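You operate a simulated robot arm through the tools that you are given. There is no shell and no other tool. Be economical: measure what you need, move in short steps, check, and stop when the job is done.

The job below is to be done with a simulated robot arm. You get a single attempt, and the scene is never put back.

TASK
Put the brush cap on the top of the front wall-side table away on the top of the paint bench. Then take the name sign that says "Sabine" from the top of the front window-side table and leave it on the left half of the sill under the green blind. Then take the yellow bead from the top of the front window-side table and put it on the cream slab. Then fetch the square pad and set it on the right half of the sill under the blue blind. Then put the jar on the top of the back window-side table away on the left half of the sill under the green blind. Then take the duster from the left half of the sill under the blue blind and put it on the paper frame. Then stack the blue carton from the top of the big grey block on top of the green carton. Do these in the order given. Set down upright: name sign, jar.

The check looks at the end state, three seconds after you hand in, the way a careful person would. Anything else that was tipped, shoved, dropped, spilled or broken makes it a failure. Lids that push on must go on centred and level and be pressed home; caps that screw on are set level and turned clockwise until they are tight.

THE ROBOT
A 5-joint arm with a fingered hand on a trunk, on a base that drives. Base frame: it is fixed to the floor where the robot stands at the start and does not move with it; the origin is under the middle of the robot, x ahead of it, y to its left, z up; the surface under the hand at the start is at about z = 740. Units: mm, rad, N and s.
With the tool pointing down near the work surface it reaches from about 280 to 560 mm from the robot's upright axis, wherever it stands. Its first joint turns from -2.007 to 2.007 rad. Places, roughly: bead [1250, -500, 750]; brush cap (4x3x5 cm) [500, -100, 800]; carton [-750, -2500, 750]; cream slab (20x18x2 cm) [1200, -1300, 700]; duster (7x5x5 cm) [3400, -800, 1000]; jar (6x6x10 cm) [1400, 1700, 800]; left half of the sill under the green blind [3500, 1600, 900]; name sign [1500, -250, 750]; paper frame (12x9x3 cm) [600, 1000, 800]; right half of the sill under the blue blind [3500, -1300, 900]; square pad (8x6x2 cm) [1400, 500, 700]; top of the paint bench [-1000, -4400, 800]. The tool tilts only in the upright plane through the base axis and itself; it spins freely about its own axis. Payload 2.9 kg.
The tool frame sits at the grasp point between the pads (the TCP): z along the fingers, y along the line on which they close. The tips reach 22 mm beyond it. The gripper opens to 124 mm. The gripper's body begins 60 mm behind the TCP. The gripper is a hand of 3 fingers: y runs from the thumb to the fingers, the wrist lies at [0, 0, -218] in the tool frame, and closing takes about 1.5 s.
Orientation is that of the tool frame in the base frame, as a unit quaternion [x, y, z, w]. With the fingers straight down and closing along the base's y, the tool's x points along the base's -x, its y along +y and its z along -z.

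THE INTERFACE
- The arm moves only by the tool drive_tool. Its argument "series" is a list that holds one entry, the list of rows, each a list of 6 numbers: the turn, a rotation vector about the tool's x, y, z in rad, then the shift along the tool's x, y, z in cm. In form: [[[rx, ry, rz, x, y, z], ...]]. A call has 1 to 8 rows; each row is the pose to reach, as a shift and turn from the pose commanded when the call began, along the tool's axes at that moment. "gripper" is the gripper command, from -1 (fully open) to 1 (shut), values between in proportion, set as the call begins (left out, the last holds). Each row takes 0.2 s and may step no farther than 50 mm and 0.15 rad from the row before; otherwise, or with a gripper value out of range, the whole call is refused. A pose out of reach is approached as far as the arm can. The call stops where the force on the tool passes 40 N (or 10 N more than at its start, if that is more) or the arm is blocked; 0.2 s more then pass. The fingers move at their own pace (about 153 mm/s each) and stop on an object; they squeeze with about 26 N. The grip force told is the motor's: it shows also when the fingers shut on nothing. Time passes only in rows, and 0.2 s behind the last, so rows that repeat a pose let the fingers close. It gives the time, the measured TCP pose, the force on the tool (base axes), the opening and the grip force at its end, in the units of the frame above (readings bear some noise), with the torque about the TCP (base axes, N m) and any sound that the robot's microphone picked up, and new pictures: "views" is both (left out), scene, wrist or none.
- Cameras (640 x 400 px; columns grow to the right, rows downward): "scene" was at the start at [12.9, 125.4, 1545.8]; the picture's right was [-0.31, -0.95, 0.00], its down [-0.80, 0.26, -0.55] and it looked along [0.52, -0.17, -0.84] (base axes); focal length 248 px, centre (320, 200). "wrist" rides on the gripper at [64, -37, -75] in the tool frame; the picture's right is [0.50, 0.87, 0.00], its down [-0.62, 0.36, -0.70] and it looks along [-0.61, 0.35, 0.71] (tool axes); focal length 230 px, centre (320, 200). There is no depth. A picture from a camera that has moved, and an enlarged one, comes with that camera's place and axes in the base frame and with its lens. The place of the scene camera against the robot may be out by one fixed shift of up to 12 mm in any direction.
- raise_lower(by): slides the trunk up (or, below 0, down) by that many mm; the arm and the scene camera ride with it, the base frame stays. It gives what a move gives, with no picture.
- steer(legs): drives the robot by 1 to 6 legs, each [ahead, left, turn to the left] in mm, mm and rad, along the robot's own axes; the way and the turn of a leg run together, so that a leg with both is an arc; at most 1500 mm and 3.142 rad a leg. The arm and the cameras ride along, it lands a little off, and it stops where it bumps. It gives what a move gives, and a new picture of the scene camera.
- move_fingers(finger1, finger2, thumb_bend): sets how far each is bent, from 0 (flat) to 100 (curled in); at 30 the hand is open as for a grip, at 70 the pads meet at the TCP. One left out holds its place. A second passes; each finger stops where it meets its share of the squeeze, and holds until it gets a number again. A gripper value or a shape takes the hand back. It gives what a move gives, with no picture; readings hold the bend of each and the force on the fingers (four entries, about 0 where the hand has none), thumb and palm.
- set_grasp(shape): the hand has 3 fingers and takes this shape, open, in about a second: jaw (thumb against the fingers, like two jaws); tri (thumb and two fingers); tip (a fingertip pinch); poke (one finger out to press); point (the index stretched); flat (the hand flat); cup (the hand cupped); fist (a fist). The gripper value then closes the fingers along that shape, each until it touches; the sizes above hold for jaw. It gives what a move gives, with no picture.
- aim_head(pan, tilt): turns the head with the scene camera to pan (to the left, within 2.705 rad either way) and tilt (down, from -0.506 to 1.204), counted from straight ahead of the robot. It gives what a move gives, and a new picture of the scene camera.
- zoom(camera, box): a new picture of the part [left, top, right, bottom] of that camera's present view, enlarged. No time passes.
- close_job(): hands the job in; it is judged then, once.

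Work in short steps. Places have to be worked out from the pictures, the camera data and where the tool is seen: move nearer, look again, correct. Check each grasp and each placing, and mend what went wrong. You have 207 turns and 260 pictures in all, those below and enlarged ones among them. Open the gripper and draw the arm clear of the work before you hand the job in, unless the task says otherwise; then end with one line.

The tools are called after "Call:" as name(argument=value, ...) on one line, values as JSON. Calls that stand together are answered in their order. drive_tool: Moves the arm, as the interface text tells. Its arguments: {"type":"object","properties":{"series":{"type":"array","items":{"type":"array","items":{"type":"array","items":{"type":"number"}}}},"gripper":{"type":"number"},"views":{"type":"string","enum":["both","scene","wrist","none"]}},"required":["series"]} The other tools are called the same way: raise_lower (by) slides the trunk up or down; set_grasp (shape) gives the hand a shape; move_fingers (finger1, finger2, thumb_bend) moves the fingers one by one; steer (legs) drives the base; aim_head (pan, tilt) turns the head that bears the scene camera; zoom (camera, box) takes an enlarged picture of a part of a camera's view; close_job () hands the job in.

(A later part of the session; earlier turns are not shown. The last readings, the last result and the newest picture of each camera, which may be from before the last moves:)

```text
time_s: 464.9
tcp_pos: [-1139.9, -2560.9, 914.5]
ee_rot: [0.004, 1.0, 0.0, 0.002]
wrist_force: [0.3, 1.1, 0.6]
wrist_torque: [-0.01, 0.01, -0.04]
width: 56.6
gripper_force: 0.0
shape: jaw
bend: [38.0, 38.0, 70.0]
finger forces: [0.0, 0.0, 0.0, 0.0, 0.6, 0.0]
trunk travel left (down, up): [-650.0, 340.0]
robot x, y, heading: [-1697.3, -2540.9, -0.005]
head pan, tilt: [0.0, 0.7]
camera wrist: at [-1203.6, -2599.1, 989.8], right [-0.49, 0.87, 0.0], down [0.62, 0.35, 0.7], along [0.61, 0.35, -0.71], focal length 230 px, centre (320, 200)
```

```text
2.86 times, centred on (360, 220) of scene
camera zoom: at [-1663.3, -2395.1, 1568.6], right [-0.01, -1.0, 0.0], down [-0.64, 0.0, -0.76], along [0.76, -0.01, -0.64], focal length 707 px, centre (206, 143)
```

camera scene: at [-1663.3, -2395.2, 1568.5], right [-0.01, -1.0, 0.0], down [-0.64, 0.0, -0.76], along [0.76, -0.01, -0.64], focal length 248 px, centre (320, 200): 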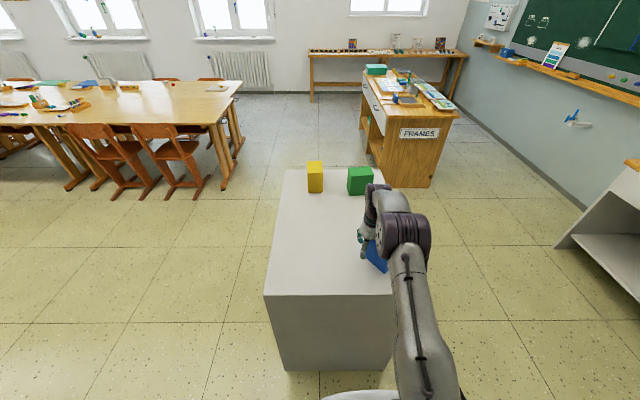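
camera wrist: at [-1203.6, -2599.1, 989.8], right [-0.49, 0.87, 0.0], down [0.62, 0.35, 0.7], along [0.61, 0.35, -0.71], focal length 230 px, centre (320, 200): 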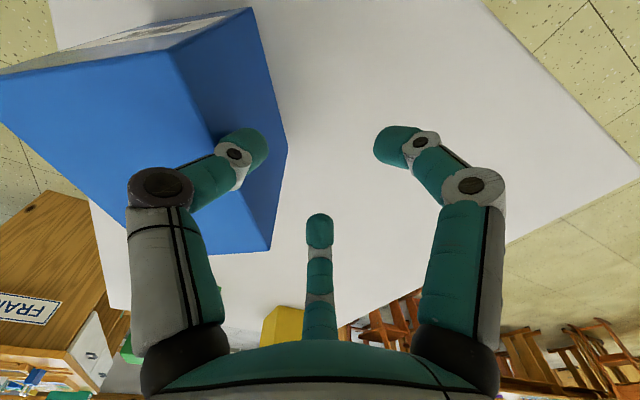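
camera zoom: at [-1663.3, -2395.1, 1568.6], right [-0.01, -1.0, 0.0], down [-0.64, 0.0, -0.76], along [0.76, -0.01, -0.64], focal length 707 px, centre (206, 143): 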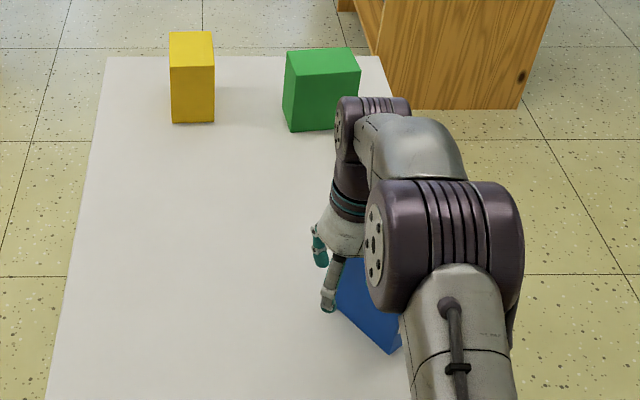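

The thumb lightly touches the blue carton's side. I step away from it (+y), then rise and look.

Call:
drive_tool(series=[[[0, 0, 0, 0, 1.5, 0], [0, 0, 0, 0, 4, 0], [0, 0, 0, 1, 6, -4], [0, 0, 0, 3, 7, -8], [0, 0, 0, 6, 7, -12], [0, 0, 0, 10, 7, -14], [0, 0, 0, 14, 7, -15]]], views="both")

Call:
zoom(camera="scene", box=[280, 150, 440, 290])

```text
time_s: 466.5
tcp_pos: [-1281.5, -2486.4, 1063.4]
ee_rot: [0.004, 1.0, 0.001, 0.004]
wrist_force: [1.0, -0.9, 0.3]
wrist_torque: [0.02, -0.03, 0.01]
width: 57.4
gripper_force: 0.0
shape: jaw
bend: [38.0, 38.0, 70.0]
finger forces: [0.1, 0.1, 0.0, 0.1, 0.0, 0.0]
trunk travel left (down, up): [-650.0, 340.0]
robot x, y, heading: [-1697.6, -2542.9, -0.011]
head pan, tilt: [0.0, 0.7]
camera scene: at [-1665.0, -2395.3, 1568.6], right [-0.01, -1.0, 0.0], down [-0.64, 0.0, -0.77], along [0.77, 0.0, -0.64], focal length 248 px, centre (320, 200)
camera wrist: at [-1345.9, -2524.7, 1137.4], right [-0.49, 0.87, 0.0], down [0.61, 0.35, 0.71], along [0.62, 0.35, -0.71], focal length 230 px, centre (320, 200)
```

scene: 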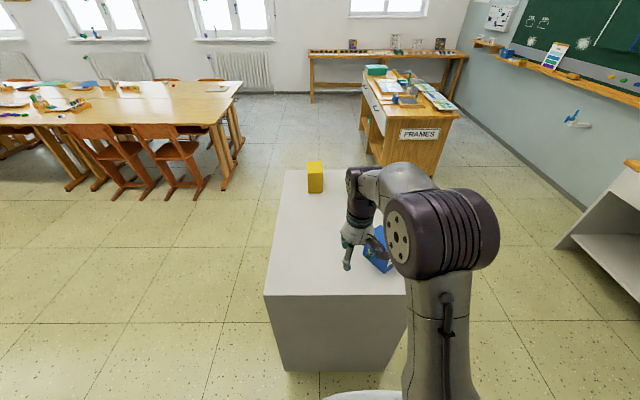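
wrist: 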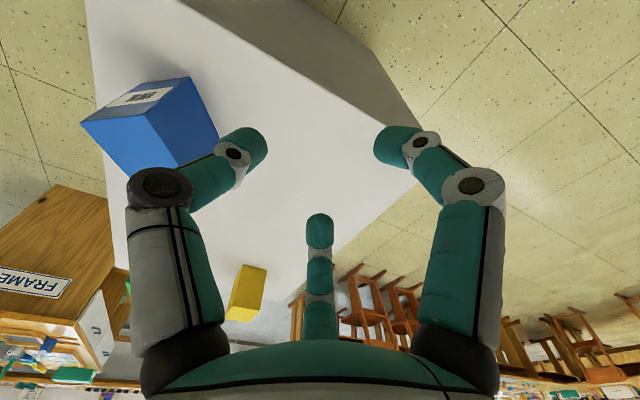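

```text
2.86 times, centred on (360, 220) of scene
camera zoom: at [-1665.0, -2395.3, 1568.6], right [-0.01, -1.0, 0.0], down [-0.64, 0.0, -0.77], along [0.77, 0.0, -0.64], focal length 707 px, centre (206, 143)
```

zoom: 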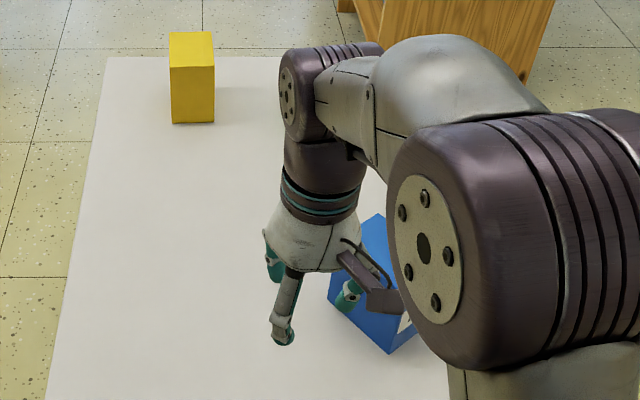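

Call:
zoom(camera="wrist", box=[70, 50, 270, 190])

```text
2.86 times, centred on (170, 120) of wrist
camera zoom: at [-1345.9, -2524.7, 1137.4], right [-0.49, 0.87, 0.0], down [0.61, 0.35, 0.71], along [0.62, 0.35, -0.71], focal length 657 px, centre (749, 429)
```

zoom: 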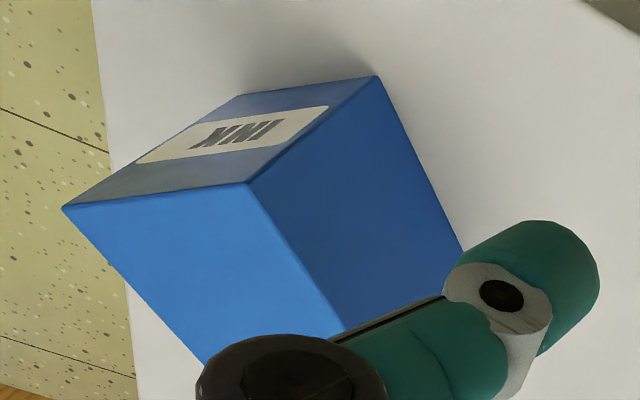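

The carton stands upright: ~75×67, height ~115, yaw ≈36°, centre (-1110,-2643), top ≈900. I move the base 80 mm closer, then hover with the tool aligned to its sides.

Call:
steer(legs=[[80, -40, 0.008]])

Call:
drive_tool(series=[[[0, 0, -0.14, -1.5, -2, 0], [0, 0, -0.28, -3, -4.5, 0], [0, 0, -0.42, -4.5, -7, 0], [0, 0, -0.56, -6, -9.5, 0], [0, 0, -0.632, -7.5, -11, 0], [0, 0, -0.632, -7.5, -11, 0]]], gripper=-0.8)

```text
time_s: 467.6
tcp_pos: [-1200.7, -2523.8, 1061.5]
ee_rot: [0.0, 1.0, 0.001, 0.003]
wrist_force: [0.1, -0.1, 0.3]
wrist_torque: [0.04, 0.01, 0.01]
width: 57.1
gripper_force: 0.0
shape: jaw
bend: [38.0, 38.0, 70.0]
finger forces: [0.1, 0.1, 0.0, 0.0, 0.0, 0.0]
trunk travel left (down, up): [-650.0, 340.0]
robot x, y, heading: [-1615.6, -2582.8, 0.005]
head pan, tilt: [0.0, 0.7]
camera scene: at [-1584.0, -2435.4, 1568.6], right [0.0, -1.0, 0.0], down [-0.64, 0.0, -0.76], along [0.76, 0.0, -0.64], focal length 248 px, centre (320, 200)
```

scene: 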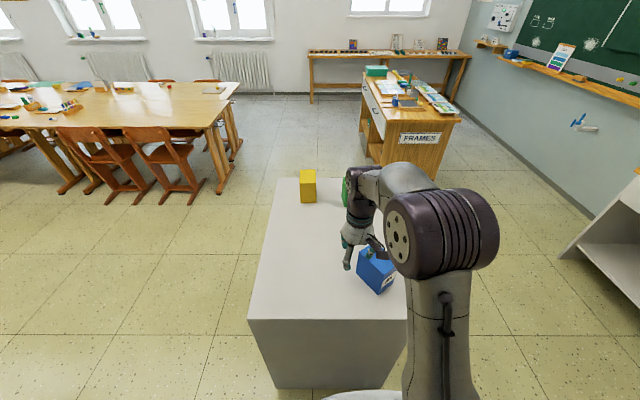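

```text
time_s: 469.0
tcp_pos: [-1126.9, -2632.5, 1062.4]
ee_rot: [-0.31, 0.951, -0.001, 0.002]
wrist_force: [0.2, 0.4, -0.1]
wrist_torque: [-0.01, -0.01, -0.02]
width: 111.5
gripper_force: 0.2
shape: jaw
bend: [26.0, 26.0, 34.0]
finger forces: [0.0, 0.0, 0.0, 0.0, 0.0, 0.1]
trunk travel left (down, up): [-650.0, 340.0]
robot x, y, heading: [-1612.2, -2581.4, 0.003]
head pan, tilt: [0.0, 0.7]
camera scene: at [-1585.6, -2434.7, 1568.6], right [0.0, -1.0, 0.0], down [-0.64, 0.0, -0.77], along [0.77, 0.0, -0.64], focal length 248 px, centre (320, 200)
camera wrist: at [-1155.9, -2702.4, 1138.3], right [-0.92, 0.4, -0.01], down [0.28, 0.65, 0.7], along [0.29, 0.64, -0.71], focal length 230 px, centre (320, 200)
```

scene: 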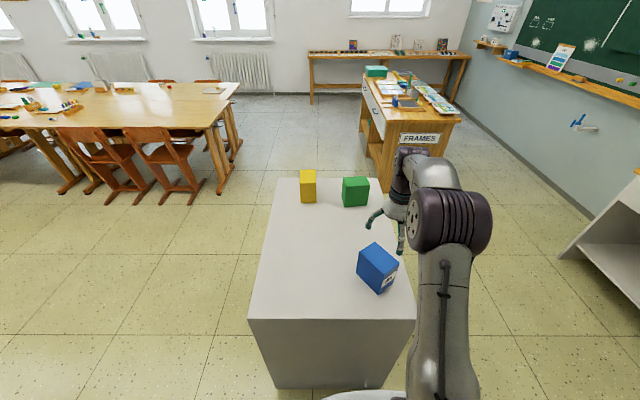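
wrist: 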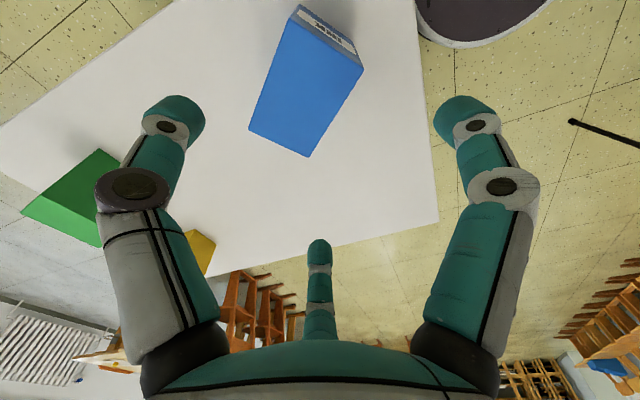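

The top face is actually 77×109, centre (-1096,-2624), long axis at 37°. I rotate the tool 90° so the fingers close on the long sides.

Call:
drive_tool(series=[[[0, 0, 0.14, -0.5, -0.2, 0], [0, 0, 0.28, -1, -0.4, 0], [0, 0, 0.42, -1.5, -0.6, 0], [0, 0, 0.56, -2, -0.8, 0], [0, 0, 0.7, -2.5, -1, 0], [0, 0, 0.84, -3, -1.14, 0], [0, 0, 0.98, -3, -1.14, 0], [0, 0, 1.12, -3, -1.14, 0]]], gripper=-1, views="none")

Call:
drive_tool(series=[[[0, 0, 0.14, 0, 0, 1], [0, 0, 0.28, 0, 0, 3], [0, 0, 0.42, 0, 0, 5], [0, 0, 0.45, 0, 0, 7], [0, 0, 0.45, 0, 0, 7]]], gripper=-1, views="both")

```text
time_s: 470.8
tcp_pos: [-1096.3, -2625.1, 1062.7]
ee_rot: [0.243, 0.97, 0.001, 0.003]
wrist_force: [0.6, 0.5, 0.1]
wrist_torque: [-0.03, 0.03, -0.01]
width: 123.7
gripper_force: 0.0
shape: jaw
bend: [30.0, 30.0, 30.0]
finger forces: [0.1, 0.1, 0.0, 0.0, 0.1, 0.1]
trunk travel left (down, up): [-650.0, 340.0]
robot x, y, heading: [-1614.0, -2584.3, 0.001]
head pan, tilt: [0.0, 0.7]
```

```text
time_s: 472.0
tcp_pos: [-1095.7, -2623.5, 991.9]
ee_rot: [0.452, 0.892, 0.001, 0.003]
wrist_force: [0.7, 0.4, 0.1]
wrist_torque: [0.02, -0.01, -0.01]
width: 123.9
gripper_force: 0.1
shape: jaw
bend: [30.0, 30.0, 30.0]
finger forces: [0.1, 0.0, 0.0, 0.0, 0.0, 0.0]
trunk travel left (down, up): [-650.0, 340.0]
robot x, y, heading: [-1615.3, -2584.3, 0.001]
head pan, tilt: [0.0, 0.7]
camera scene: at [-1585.3, -2434.9, 1568.6], right [0.0, -1.0, 0.0], down [-0.64, 0.0, -0.77], along [0.77, 0.0, -0.64], focal length 248 px, centre (320, 200)
camera wrist: at [-1162.7, -2595.9, 1067.4], right [0.4, 0.91, 0.0], down [0.65, -0.29, 0.71], along [0.65, -0.28, -0.71], focal length 230 px, centre (320, 200)
```

scene: 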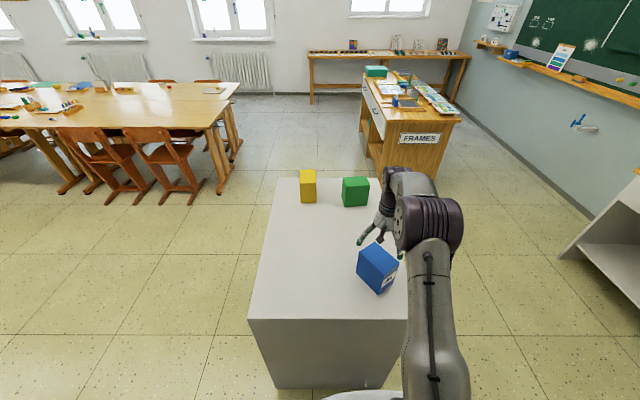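
wrist: 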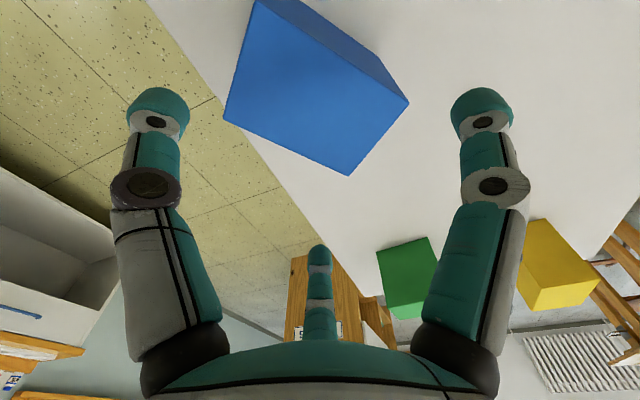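

Centred within 4 mm and aligned. I descend to z≈862 watching force.

Call:
drive_tool(series=[[[0, 0, 0, -0.1, -0.45, 3], [0, 0, 0, -0.1, -0.45, 6], [0, 0, 0, -0.1, -0.45, 9], [0, 0, 0, -0.1, -0.45, 11], [0, 0, 0, -0.1, -0.45, 13], [0, 0, 0, -0.1, -0.45, 13]]], gripper=-1, views="wrist")

```text
time_s: 473.2
tcp_pos: [-1099.5, -2628.6, 872.1]
ee_rot: [0.452, 0.892, 0.003, 0.006]
wrist_force: [-13.0, -0.9, 32.0]
wrist_torque: [-0.27, 0.54, 0.04]
width: 123.1
gripper_force: 0.1
shape: jaw
bend: [24.0, 30.0, 30.0]
finger forces: [9.0, 0.2, 0.0, 0.0, 25.6, 0.0]
trunk travel left (down, up): [-650.0, 340.0]
robot x, y, heading: [-1616.8, -2580.5, -0.002]
head pan, tilt: [0.0, 0.7]
stopped in row 5: the force on the tool passed its limit at 53 N (the readings are from after the stop); the commanded pose is now the measured one
camera wrist: at [-1168.3, -2600.4, 947.9], right [0.4, 0.91, 0.0], down [0.64, -0.29, 0.71], along [0.65, -0.28, -0.7], focal length 230 px, centre (320, 200)
```

wrist: 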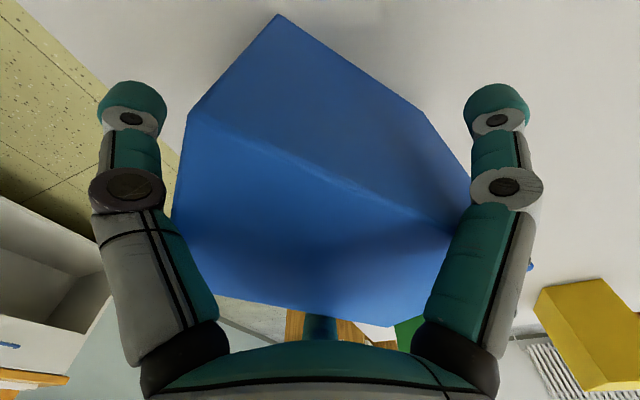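

The hand's base links press on the carton's edges. I back up 18 mm and check.

Call:
drive_tool(series=[[[0, 0, 0, 0, 0, -1], [0, 0, 0, 0, 0, -1.8], [0, 0, 0, 0, 0, -1.8]]], gripper=-1, views="both")

Call:
zoom(camera="scene", box=[330, 160, 450, 310])

```text
time_s: 474.0
tcp_pos: [-1095.9, -2628.9, 886.3]
ee_rot: [0.452, 0.892, 0.002, 0.004]
wrist_force: [0.4, -0.1, 0.5]
wrist_torque: [-0.01, -0.01, 0.01]
width: 123.7
gripper_force: 0.0
shape: jaw
bend: [30.0, 30.0, 30.0]
finger forces: [0.0, 0.0, 0.1, 0.0, 0.0, 0.0]
trunk travel left (down, up): [-650.0, 340.0]
robot x, y, heading: [-1618.8, -2584.1, 0.004]
head pan, tilt: [0.0, 0.7]
camera scene: at [-1584.3, -2434.9, 1568.5], right [0.0, -1.0, 0.0], down [-0.64, 0.0, -0.76], along [0.76, 0.0, -0.64], focal length 248 px, centre (320, 200)
camera wrist: at [-1163.7, -2600.1, 961.1], right [0.4, 0.92, 0.0], down [0.65, -0.29, 0.71], along [0.65, -0.28, -0.71], focal length 230 px, centre (320, 200)
```

scene: 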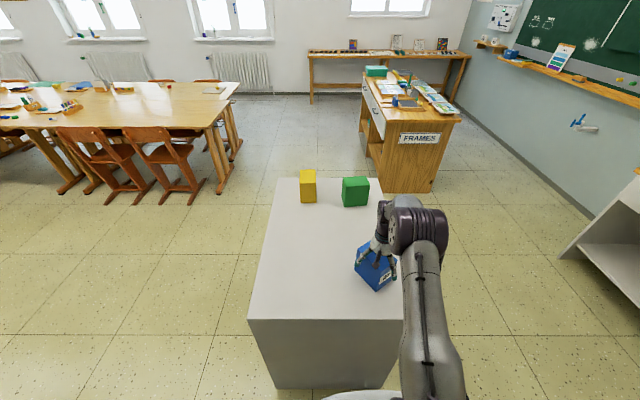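
wrist: 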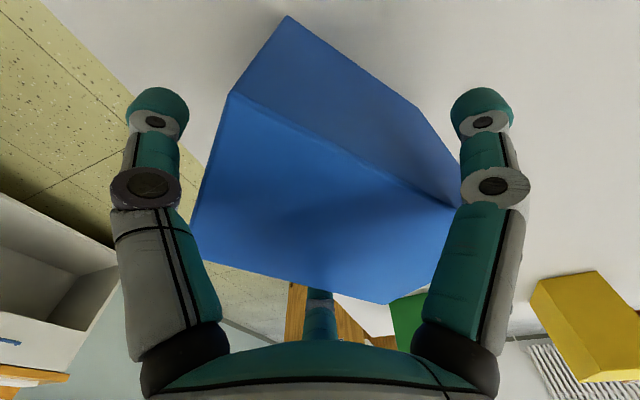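

```text
2.67 times, centred on (390, 235) of scene
camera zoom: at [-1584.3, -2434.9, 1568.5], right [0.0, -1.0, 0.0], down [-0.64, 0.0, -0.76], along [0.76, 0.0, -0.64], focal length 660 px, centre (133, 107)
```

zoom: 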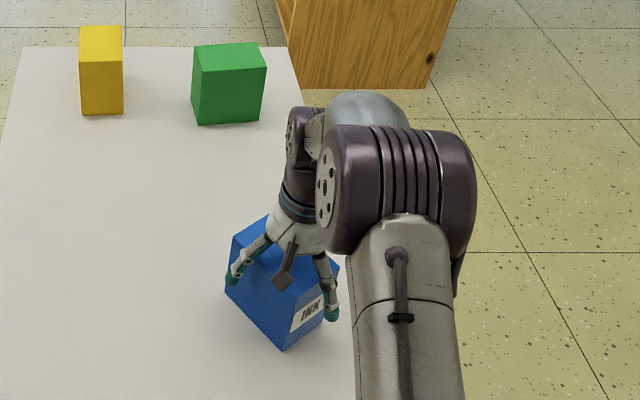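

Free at z=886, with the tips ~30 mm below the carton's top. I close here.

Call:
drive_tool(series=[[[0, 0, 0, 0, 0, 0.3], [0, 0, 0, 0, 0, 0.3], [0, 0, 0, 0, 0, 0.3], [0, 0, 0, 0, 0, 0.3], [0, 0, 0, 0, 0, 0.3], [0, 0, 0, 0, 0, 0.3], [0, 0, 0, 0, 0, 0.3], [0, 0, 0, 0, 0, 0.3]]], gripper=1, views="wrist")

```text
time_s: 475.8
tcp_pos: [-1098.2, -2627.9, 883.7]
ee_rot: [0.452, 0.892, 0.001, 0.005]
wrist_force: [-1.8, -1.4, 3.6]
wrist_torque: [-0.03, 0.07, -0.04]
width: 82.2
gripper_force: 25.9
shape: jaw
bend: [30.0, 31.0, 73.0]
finger forces: [21.0, 21.1, 0.0, 0.1, 23.6, 0.0]
trunk travel left (down, up): [-650.0, 340.0]
robot x, y, heading: [-1614.3, -2582.5, 0.001]
head pan, tilt: [0.0, 0.7]
camera wrist: at [-1164.9, -2600.0, 958.7], right [0.4, 0.92, 0.0], down [0.65, -0.29, 0.71], along [0.65, -0.28, -0.71], focal length 230 px, centre (320, 200)
```

wrist: 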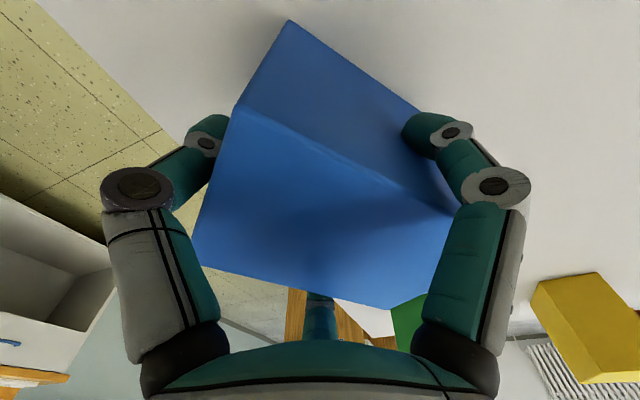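

Held by all three. I lift slowly.

Call:
drive_tool(series=[[[0, 0, 0, 0, 0, -1], [0, 0, 0, 0, 0, -3], [0, 0, 0, 0, 0, -6], [0, 0, 0, 0, 0, -10], [0, 0, 0, 0, 0, -14], [0, 0, 0, 0, 0, -18], [0, 0, 0, 0, 0, -20]]], gripper=1, views="both")

```text
time_s: 477.4
tcp_pos: [-1097.1, -2627.6, 1083.6]
ee_rot: [0.452, 0.892, 0.001, 0.004]
wrist_force: [-0.8, -0.2, -4.7]
wrist_torque: [-0.05, 0.06, -0.02]
width: 82.2
gripper_force: 25.7
shape: jaw
bend: [30.0, 31.0, 73.0]
finger forces: [21.2, 20.9, 0.1, 0.0, 23.2, 0.0]
trunk travel left (down, up): [-650.0, 340.0]
robot x, y, heading: [-1618.9, -2583.7, 0.007]
head pan, tilt: [0.0, 0.7]
camera scene: at [-1584.3, -2434.9, 1568.6], right [0.0, -1.0, 0.0], down [-0.64, 0.0, -0.76], along [0.76, 0.0, -0.64], focal length 248 px, centre (320, 200)
camera wrist: at [-1164.8, -2599.1, 1159.8], right [0.4, 0.92, 0.0], down [0.65, -0.29, 0.71], along [0.65, -0.28, -0.71], focal length 230 px, centre (320, 200)
```

scene: 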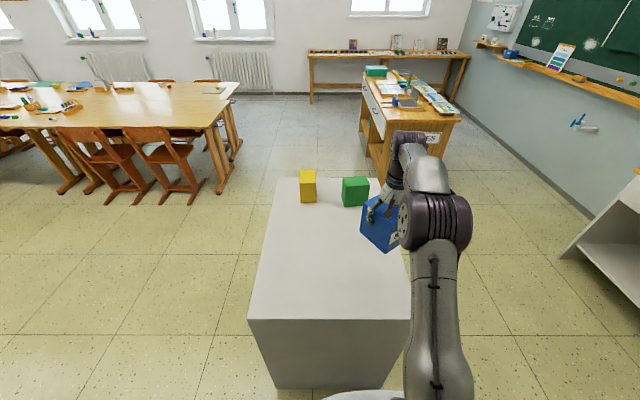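
wrist: 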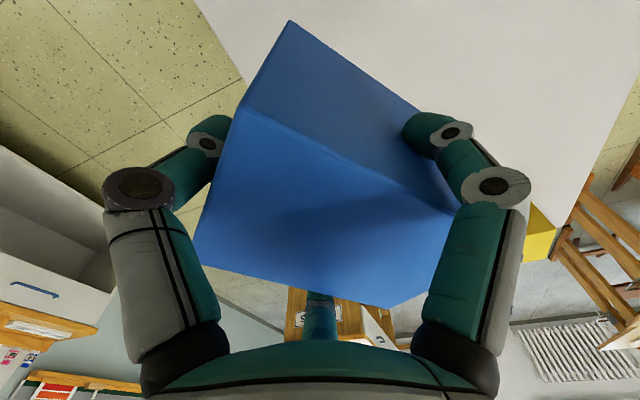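

Carton held (≈4.6 N). I fold in slightly and drive round the block's north side to its east side.

Call:
drive_tool(series=[[[0, 0, 0, 1.6, -2.1, 0], [0, 0, 0, 3.2, -4.3, 0], [0, 0, 0, 4.7, -6.4, 0]]], gripper=1, views="none")

Call:
steer(legs=[[-90, 0, 0], [0, 760, 0], [1450, 0, 0], [110, 0, 0], [0, 0, 3.13]])

Call:
aim_head(pan=0.7, tilt=0.7)

```text
time_s: 478.2
tcp_pos: [-1179.3, -2627.8, 1082.9]
ee_rot: [0.453, 0.892, 0.002, 0.005]
wrist_force: [-0.2, -0.5, -5.2]
wrist_torque: [-0.02, 0.04, 0.01]
width: 82.1
gripper_force: 26.5
shape: jaw
bend: [30.0, 31.0, 73.0]
finger forces: [21.4, 21.0, 0.0, 0.0, 22.8, 0.1]
trunk travel left (down, up): [-650.0, 340.0]
robot x, y, heading: [-1616.3, -2582.1, -0.0]
head pan, tilt: [0.0, 0.7]
```

```text
time_s: 497.8
tcp_pos: [-617.3, -1753.1, 1082.0]
ee_rot: [0.885, -0.466, -0.004, 0.002]
wrist_force: [-0.5, 0.1, -4.2]
wrist_torque: [0.06, -0.07, -0.02]
width: 81.5
gripper_force: 26.1
shape: jaw
bend: [30.0, 31.0, 73.0]
finger forces: [21.1, 21.1, 0.0, 0.1, 21.5, 0.1]
trunk travel left (down, up): [-650.0, 340.0]
robot x, y, heading: [-178.1, -1811.7, 3.117]
head pan, tilt: [0.0, 0.7]
camera scene: at [-204.7, -1953.5, 1568.6], right [0.03, 1.0, 0.0], down [0.64, -0.02, -0.76], along [-0.76, 0.02, -0.64], focal length 248 px, centre (320, 200)
```

scene: 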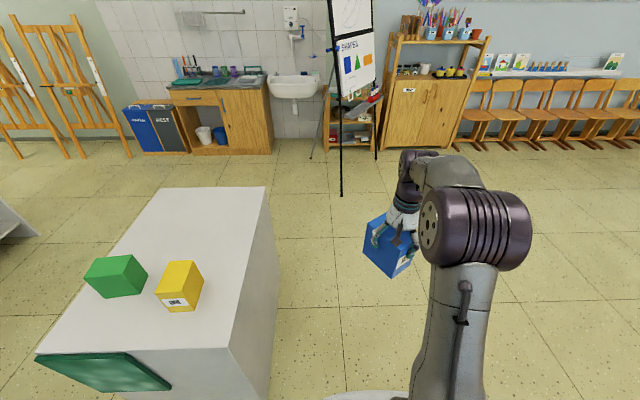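

```text
time_s: 498.9
tcp_pos: [-618.3, -1753.2, 1082.4]
ee_rot: [0.885, -0.465, -0.004, 0.002]
wrist_force: [-0.3, 0.3, -5.1]
wrist_torque: [0.04, -0.03, -0.03]
width: 81.5
gripper_force: 26.3
shape: jaw
bend: [30.0, 31.0, 73.0]
finger forces: [21.0, 21.1, 0.1, 0.0, 21.7, 0.0]
trunk travel left (down, up): [-650.0, 340.0]
robot x, y, heading: [-182.2, -1812.1, 3.116]
head pan, tilt: [0.7, 0.7]
camera scene: at [-186.3, -2008.7, 1568.6], right [-0.62, 0.78, 0.0], down [0.5, 0.4, -0.76], along [-0.6, -0.48, -0.64], focal length 248 px, centre (320, 200)
```

scene: 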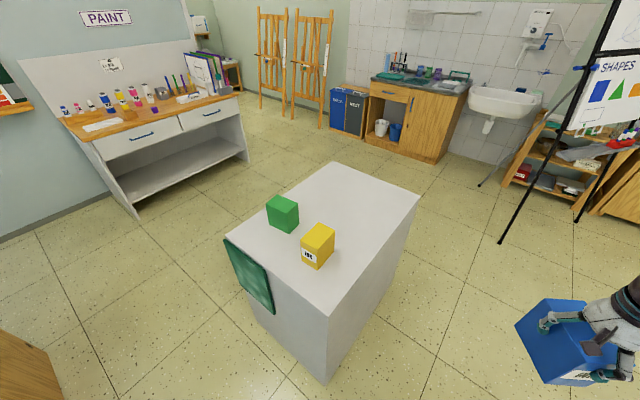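

Green carton is near (-697,-2612), 200 mm in from the east edge at x≈-495. I raise the trunk for reach at height, back off a little, then slide alongside.

Call:
raise_lower(by=200)

Call:
steer(legs=[[-60, 0, 0.025], [0, 790, 0]])

Call:
aim_head(pan=0.05, tilt=0.95)

```text
time_s: 501.1
tcp_pos: [-618.0, -1752.8, 1282.0]
ee_rot: [0.885, -0.465, -0.004, 0.001]
wrist_force: [-0.4, -0.1, -4.3]
wrist_torque: [0.09, -0.08, 0.02]
width: 81.9
gripper_force: 26.5
shape: jaw
bend: [30.0, 31.0, 73.0]
finger forces: [21.1, 21.0, 0.1, 0.0, 21.6, 0.0]
trunk travel left (down, up): [-850.0, 140.0]
robot x, y, heading: [-179.0, -1812.7, 3.114]
head pan, tilt: [0.7, 0.7]
```

```text
time_s: 505.9
tcp_pos: [-557.4, -2569.0, 1282.9]
ee_rot: [0.893, -0.451, -0.005, 0.001]
wrist_force: [-0.5, -0.4, -4.5]
wrist_torque: [0.05, 0.0, -0.01]
width: 81.7
gripper_force: 26.1
shape: jaw
bend: [30.0, 31.0, 73.0]
finger forces: [21.4, 21.3, 0.1, 0.0, 21.6, 0.0]
trunk travel left (down, up): [-850.0, 140.0]
robot x, y, heading: [-117.3, -2612.3, -3.133]
head pan, tilt: [0.7, 0.7]
camera scene: at [-116.8, -2810.0, 1768.6], right [-0.65, 0.76, 0.0], down [0.49, 0.42, -0.76], along [-0.58, -0.5, -0.64], focal length 248 px, centre (320, 200)
```

scene: 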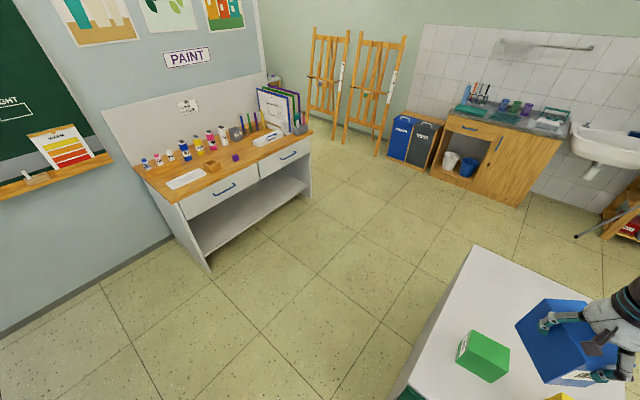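

```text
time_s: 507.0
tcp_pos: [-556.2, -2568.9, 1282.4]
ee_rot: [0.893, -0.45, -0.004, 0.002]
wrist_force: [-0.4, 1.0, -4.7]
wrist_torque: [0.08, -0.08, 0.0]
width: 81.8
gripper_force: 26.2
shape: jaw
bend: [30.0, 31.0, 73.0]
finger forces: [21.2, 21.2, 0.0, 0.0, 21.6, 0.1]
trunk travel left (down, up): [-850.0, 140.0]
robot x, y, heading: [-118.6, -2613.6, -3.136]
head pan, tilt: [0.051, 0.949]
camera scene: at [-124.7, -2759.3, 1748.8], right [-0.06, 1.0, 0.0], down [0.81, 0.05, -0.58], along [-0.58, -0.03, -0.81], focal length 248 px, centre (320, 200)
```

scene: 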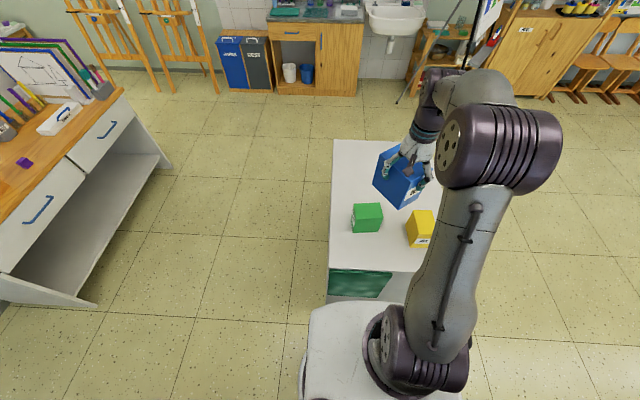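

Call:
zoom(camera="scene", box=[310, 130, 470, 310])

```text
2.22 times, centred on (390, 220) of scene
camera zoom: at [-124.7, -2759.3, 1748.8], right [-0.06, 1.0, 0.0], down [0.81, 0.05, -0.58], along [-0.58, -0.03, -0.81], focal length 550 px, centre (164, 156)
```

zoom: 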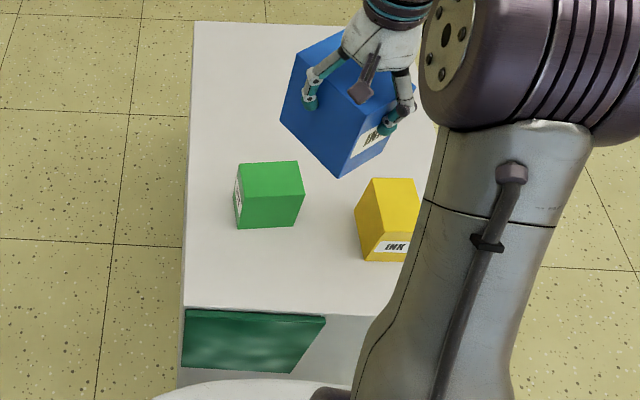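

Call:
aim_head(pan=0.4, tilt=1.0)

Call:
zoom(camera="scene", box=[400, 100, 560, 240])

```text
time_s: 507.8
tcp_pos: [-557.8, -2569.0, 1283.3]
ee_rot: [0.893, -0.45, -0.004, 0.002]
wrist_force: [-0.2, 0.9, -4.4]
wrist_torque: [0.02, -0.06, 0.01]
width: 81.7
gripper_force: 26.1
shape: jaw
bend: [30.0, 31.0, 73.0]
finger forces: [21.3, 21.2, 0.0, 0.1, 21.5, 0.1]
trunk travel left (down, up): [-850.0, 140.0]
robot x, y, heading: [-122.1, -2614.5, -3.134]
head pan, tilt: [0.4, 1.0]
camera scene: at [-116.1, -2782.6, 1745.2], right [-0.39, 0.92, 0.0], down [0.77, 0.33, -0.54], along [-0.5, -0.21, -0.84], focal length 248 px, centre (320, 200)
```

scene: 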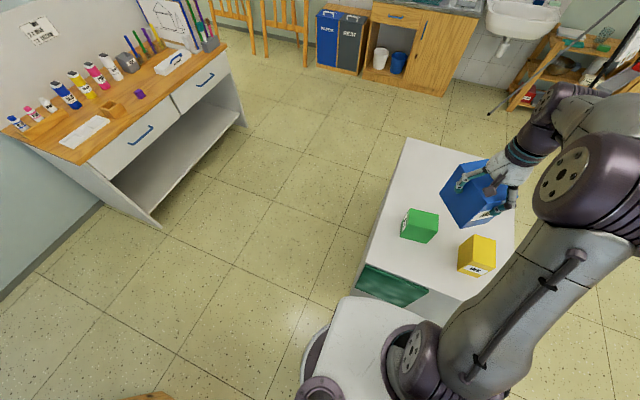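

```text
2.86 times, centred on (480, 170) of scene
camera zoom: at [-116.1, -2782.6, 1745.2], right [-0.39, 0.92, 0.0], down [0.77, 0.33, -0.54], along [-0.5, -0.21, -0.84], focal length 707 px, centre (-137, 286)
```

zoom: 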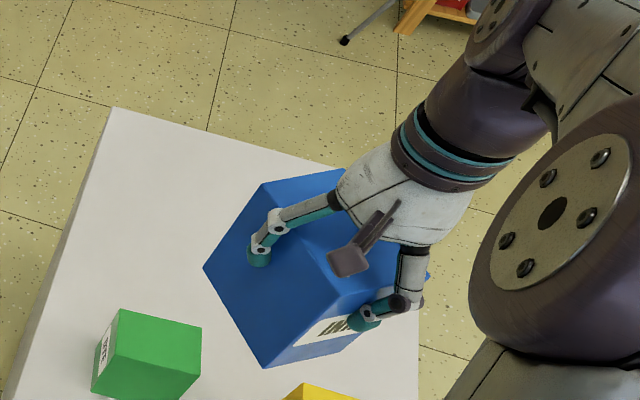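

Green carton: centre ≈(-699,-2589), long axis at 95.6°, top ≈905. The held carton is offset ~12 mm along the tool's +y. I move the base 20 mm closer, then swing and spin +59° over it, staying high.

Call:
steer(legs=[[20, 0, 0]])

Call:
drive_tool(series=[[[0, 0, -0.13, -1, 1.5, 0], [0, 0, -0.26, -2, 3, 0], [0, 0, -0.39, -3, 4.5, 0], [0, 0, -0.52, -4, 6, 0], [0, 0, -0.65, -5, 7.5, 0], [0, 0, -0.78, -6, 9, 0], [0, 0, -0.91, -6.5, 9.8, 0], [0, 0, -1.03, -6.7, 10.2, 0]]], gripper=1)

```text
time_s: 508.6
tcp_pos: [-573.2, -2569.2, 1285.1]
ee_rot: [0.893, -0.45, -0.006, 0.002]
wrist_force: [0.3, -0.7, -4.8]
wrist_torque: [0.03, -0.07, -0.01]
width: 81.6
gripper_force: 26.1
shape: jaw
bend: [30.0, 31.0, 73.0]
finger forces: [21.3, 21.2, 0.1, 0.0, 21.8, 0.1]
trunk travel left (down, up): [-850.0, 140.0]
robot x, y, heading: [-139.7, -2613.9, -3.135]
head pan, tilt: [0.4, 1.0]
camera scene: at [-130.8, -2782.8, 1745.2], right [-0.39, 0.92, 0.0], down [0.77, 0.33, -0.54], along [-0.5, -0.21, -0.84], focal length 248 px, centre (320, 200)
```

scene: 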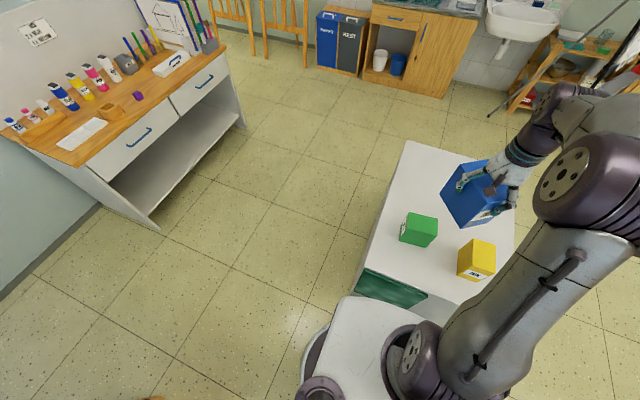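

```text
time_s: 510.4
tcp_pos: [-660.9, -2579.2, 1296.0]
ee_rot: [0.999, 0.05, -0.006, -0.001]
wrist_force: [-0.1, 0.2, -4.8]
wrist_torque: [0.07, 0.0, -0.01]
width: 81.4
gripper_force: 25.6
shape: jaw
bend: [30.0, 31.0, 73.0]
finger forces: [21.3, 21.2, 0.1, 0.0, 21.2, 0.1]
out of reach, approached as far as the arm can: row 7, 8
trunk travel left (down, up): [-850.0, 140.0]
robot x, y, heading: [-137.6, -2611.1, -3.137]
head pan, tilt: [0.4, 1.0]
camera scene: at [-132.3, -2783.2, 1745.1], right [-0.39, 0.92, 0.0], down [0.77, 0.33, -0.54], along [-0.5, -0.21, -0.84], focal length 248 px, centre (320, 200)
camera wrist: at [-599.5, -2538.5, 1371.8], right [0.58, -0.81, -0.01], down [-0.57, -0.42, 0.71], along [-0.58, -0.41, -0.71], focal length 230 px, centre (320, 200)
```

scene: 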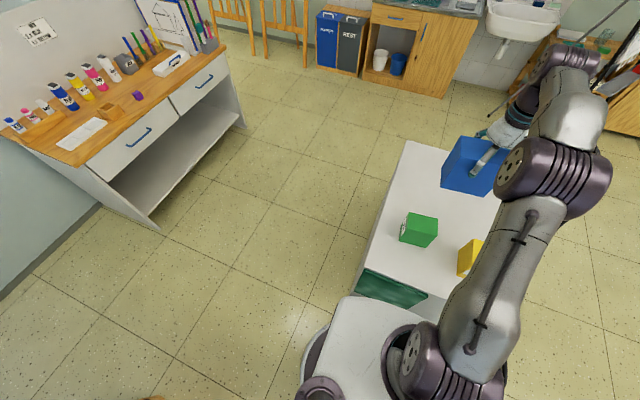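
wrist: 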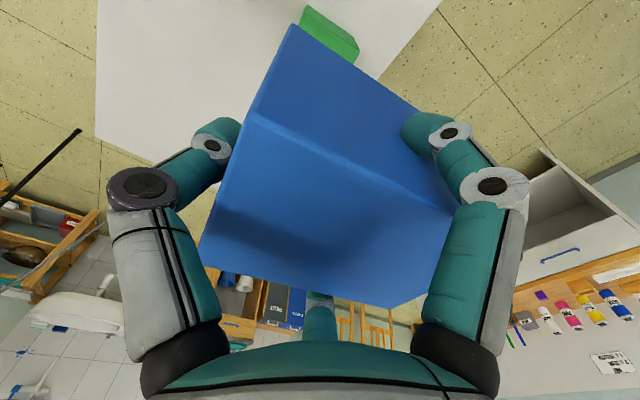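

High up the reach is shorter; I lower to z≈1060 while extending to (-700,-2577).

Call:
drive_tool(series=[[[0, 0, 0, 0, 0, 4.5], [0, 0, 0, -0.5, -0.1, 9], [0, 0, 0, -1.5, -0.2, 13.5], [0, 0, 0, -2.5, -0.4, 18], [0, 0, 0, -3.8, -0.6, 21], [0, 0, 0, -3.8, -0.6, 23.6], [0, 0, 0, -3.8, -0.6, 23.6]]], gripper=1)

Call:
zoom(camera="scene", box=[360, 130, 520, 300])

```text
time_s: 512.0
tcp_pos: [-705.8, -2573.9, 1057.9]
ee_rot: [0.999, 0.048, -0.005, -0.001]
wrist_force: [-0.3, -0.3, -5.1]
wrist_torque: [0.06, -0.05, -0.02]
width: 81.5
gripper_force: 25.8
shape: jaw
bend: [30.0, 31.0, 73.0]
finger forces: [21.2, 21.2, 0.0, 0.1, 21.1, 0.0]
trunk travel left (down, up): [-850.0, 140.0]
robot x, y, heading: [-140.3, -2614.2, -3.132]
head pan, tilt: [0.4, 1.0]
camera scene: at [-135.7, -2782.9, 1745.2], right [-0.39, 0.92, 0.0], down [0.77, 0.33, -0.54], along [-0.5, -0.21, -0.84], focal length 248 px, centre (320, 200)
camera wrist: at [-644.2, -2533.0, 1133.9], right [0.58, -0.81, -0.01], down [-0.57, -0.41, 0.71], along [-0.58, -0.41, -0.71], focal length 230 px, centre (320, 200)
```

scene: 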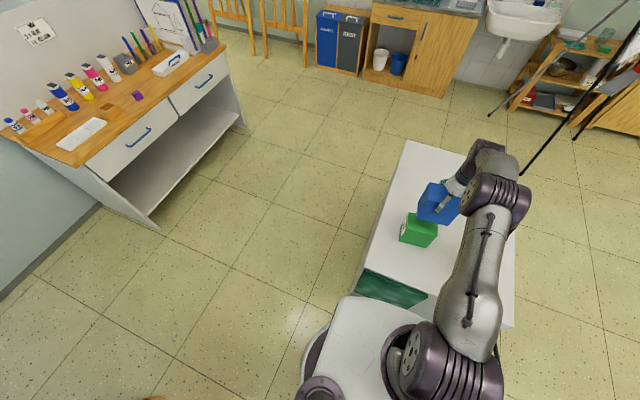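
wrist: 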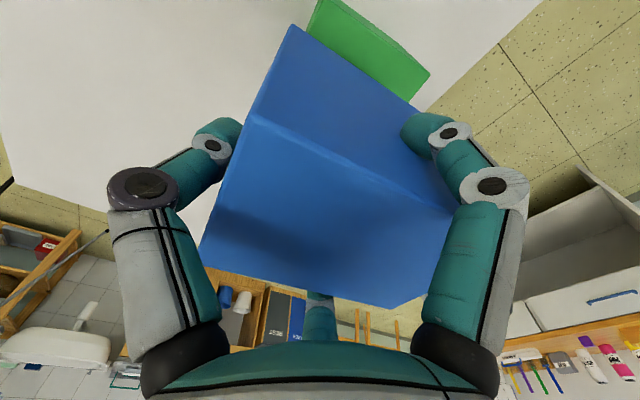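

```text
2.35 times, centred on (440, 215) of scene
camera zoom: at [-135.7, -2782.9, 1745.2], right [-0.39, 0.92, 0.0], down [0.77, 0.33, -0.54], along [-0.5, -0.21, -0.84], focal length 582 px, centre (38, 165)
```

zoom: 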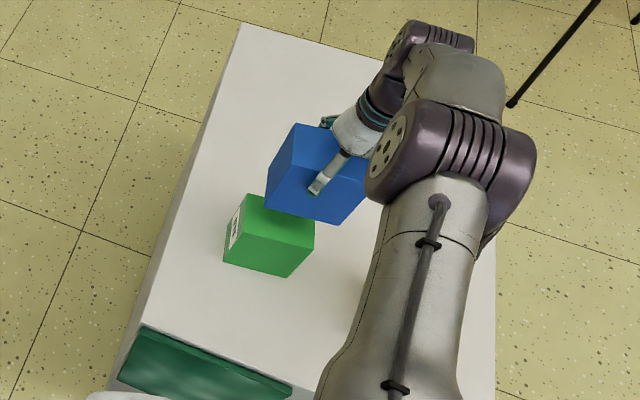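

Call:
zoom(camera="wrist", box=[240, 0, 440, 130])

```text
3.08 times, centred on (340, 65) of wrist
camera zoom: at [-644.2, -2533.0, 1133.9], right [0.58, -0.81, -0.01], down [-0.57, -0.41, 0.71], along [-0.58, -0.41, -0.71], focal length 708 px, centre (258, 615)
```

zoom: 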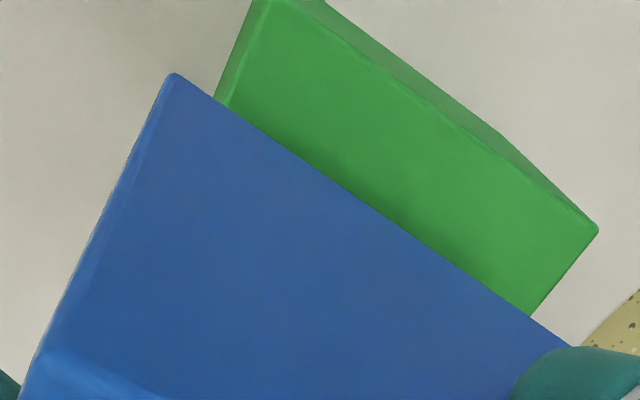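

By the wrist camera, the blue carton's bottom edge is about 17 mm too far west and 12 mm too far north of the green top. I correct and lower a bit, then recheck.

Call:
drive_tool(series=[[[0, 0, -0.03, 1.57, 1.36, 1], [0, 0, -0.03, 1.57, 1.36, 3], [0, 0, -0.03, 1.57, 1.36, 4], [0, 0, -0.03, 1.57, 1.36, 4]]], gripper=1, views="wrist")

Call:
zoom(camera="wrist", box=[240, 0, 440, 130])

Call:
zoom(camera="scene", box=[360, 130, 520, 300])

```text
time_s: 513.0
tcp_pos: [-688.9, -2587.1, 1019.0]
ee_rot: [0.998, 0.063, -0.004, -0.001]
wrist_force: [-0.3, -0.1, -5.4]
wrist_torque: [0.08, 0.03, 0.01]
width: 81.2
gripper_force: 26.5
shape: jaw
bend: [30.0, 31.0, 73.0]
finger forces: [21.3, 21.2, 0.0, 0.0, 21.2, 0.1]
trunk travel left (down, up): [-850.0, 140.0]
robot x, y, heading: [-135.5, -2615.9, -3.141]
head pan, tilt: [0.4, 1.0]
camera wrist: at [-627.6, -2544.3, 1094.8], right [0.6, -0.8, -0.01], down [-0.56, -0.43, 0.71], along [-0.57, -0.42, -0.71], focal length 230 px, centre (320, 200)
```

wrist: 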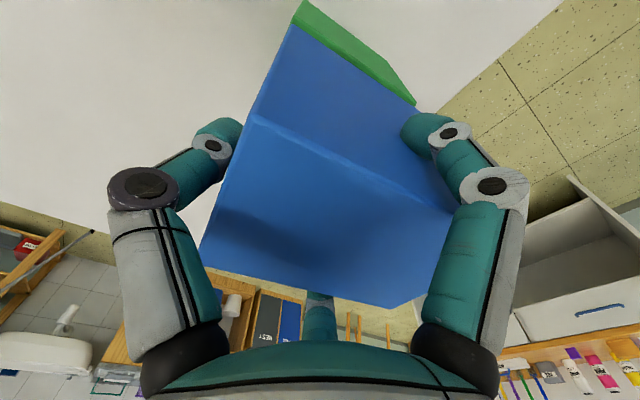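

```text
3.08 times, centred on (340, 65) of wrist
camera zoom: at [-627.6, -2544.3, 1094.8], right [0.6, -0.8, -0.01], down [-0.56, -0.43, 0.71], along [-0.57, -0.42, -0.71], focal length 708 px, centre (258, 615)
```

zoom: 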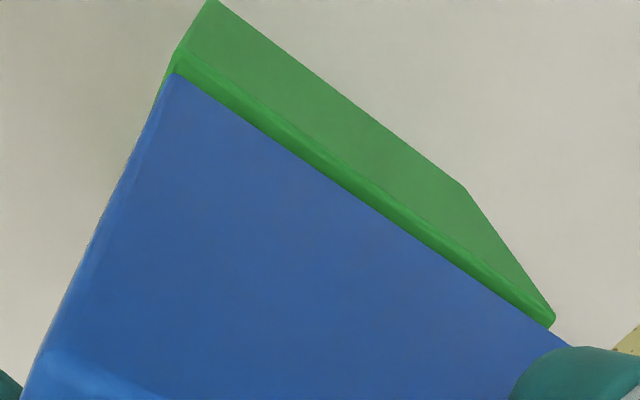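

```text
2.35 times, centred on (440, 215) of scene
camera zoom: at [-135.7, -2783.1, 1745.2], right [-0.39, 0.92, 0.0], down [0.77, 0.33, -0.54], along [-0.5, -0.21, -0.84], focal length 582 px, centre (38, 165)
```

zoom: 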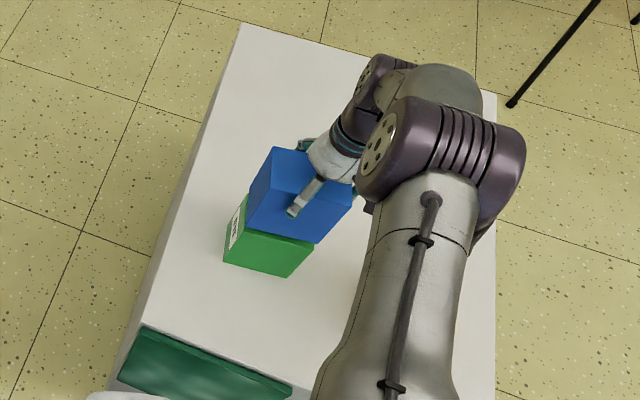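

Edges coincide within a few millimetres. I lower straight down in small steps.

Call:
drive_tool(series=[[[0, 0, 0, 0, 0, 0.8], [0, 0, 0, 0, 0, 1.4], [0, 0, 0, 0, 0, 1.7], [0, 0, 0, 0, 0, 1.9], [0, 0, 0, 0, 0, 2.1], [0, 0, 0, 0, 0, 2.3], [0, 0, 0, 0, 0, 2.5], [0, 0, 0, 0, 0, 2.7]]], gripper=1, views="wrist")

```text
time_s: 514.6
tcp_pos: [-688.3, -2587.5, 999.9]
ee_rot: [0.998, 0.063, -0.012, -0.001]
wrist_force: [5.4, 1.5, 25.0]
wrist_torque: [-0.03, -0.2, 0.14]
width: 80.0
gripper_force: 26.0
shape: jaw
bend: [29.0, 30.0, 73.0]
finger forces: [25.7, 21.6, 0.0, 0.1, 22.6, 0.0]
trunk travel left (down, up): [-850.0, 140.0]
robot x, y, heading: [-135.5, -2613.6, -3.134]
head pan, tilt: [0.4, 1.0]
stopped in row 7: the force on the tool passed its limit at 42 N (the readings are from after the stop); the commanded pose is now the measured one
camera wrist: at [-627.6, -2544.1, 1076.0], right [0.6, -0.8, -0.01], down [-0.55, -0.43, 0.71], along [-0.58, -0.42, -0.7], focal length 230 px, centre (320, 200)
```

wrist: 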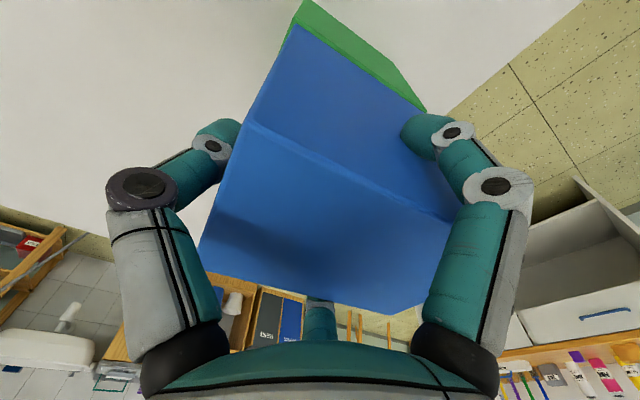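

Blue rests on green (contact at z≈1000). I relieve the load a little before opening.

Call:
drive_tool(series=[[[0, 0, 0, 0, 0, -0.2], [0, 0, 0, 0, 0, -0.3], [0, 0, 0, 0, 0, -0.3]]], gripper=1, views="none")

Call:
drive_tool(series=[[[0, 0, 0, 0, 0, 0], [0, 0, 0, 0, 0, 0], [0, 0, 0, 0, 0, 0], [0, 0, 0, 0, 0, 0], [0, 0, 0, 0, 0, 0], [0, 0, 0, 0, 0, -1]]], gripper=-1, views="both")

```text
time_s: 515.4
tcp_pos: [-688.5, -2586.4, 1001.4]
ee_rot: [0.998, 0.062, -0.009, 0.0]
wrist_force: [2.6, 1.5, 12.6]
wrist_torque: [0.01, -0.04, 0.07]
width: 79.8
gripper_force: 26.3
shape: jaw
bend: [29.0, 30.0, 73.0]
finger forces: [25.0, 22.8, 0.0, 0.0, 21.9, 0.0]
trunk travel left (down, up): [-850.0, 140.0]
robot x, y, heading: [-140.4, -2611.1, -3.14]
head pan, tilt: [0.4, 1.0]
```

```text
time_s: 516.8
tcp_pos: [-689.4, -2586.5, 1011.7]
ee_rot: [0.998, 0.063, -0.008, 0.0]
wrist_force: [-0.3, 0.6, -0.4]
wrist_torque: [0.0, -0.02, -0.01]
width: 124.0
gripper_force: 0.0
shape: jaw
bend: [30.0, 30.0, 30.0]
finger forces: [0.1, 0.1, 0.0, 0.0, 0.0, 0.0]
trunk travel left (down, up): [-850.0, 140.0]
robot x, y, heading: [-138.3, -2614.2, -3.138]
head pan, tilt: [0.4, 1.0]
camera scene: at [-134.9, -2782.9, 1745.2], right [-0.39, 0.92, 0.0], down [0.77, 0.33, -0.54], along [-0.5, -0.21, -0.84], focal length 248 px, centre (320, 200)
camera wrist: at [-629.4, -2544.3, 1086.2], right [0.6, -0.8, -0.01], down [-0.56, -0.43, 0.71], along [-0.57, -0.42, -0.7], focal length 230 px, centre (320, 200)
```

scene: 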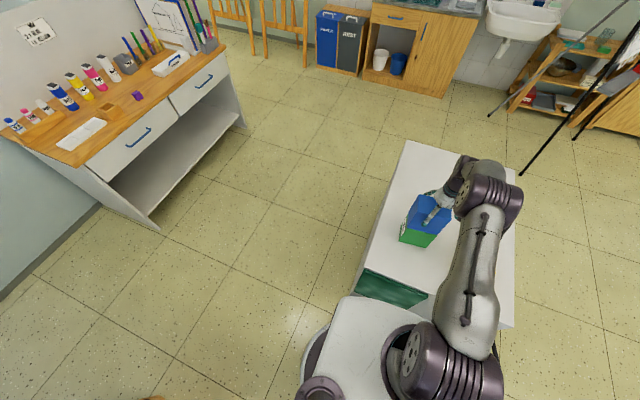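
wrist: 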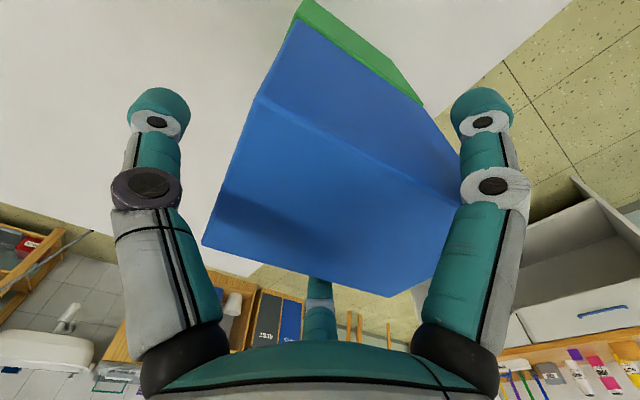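

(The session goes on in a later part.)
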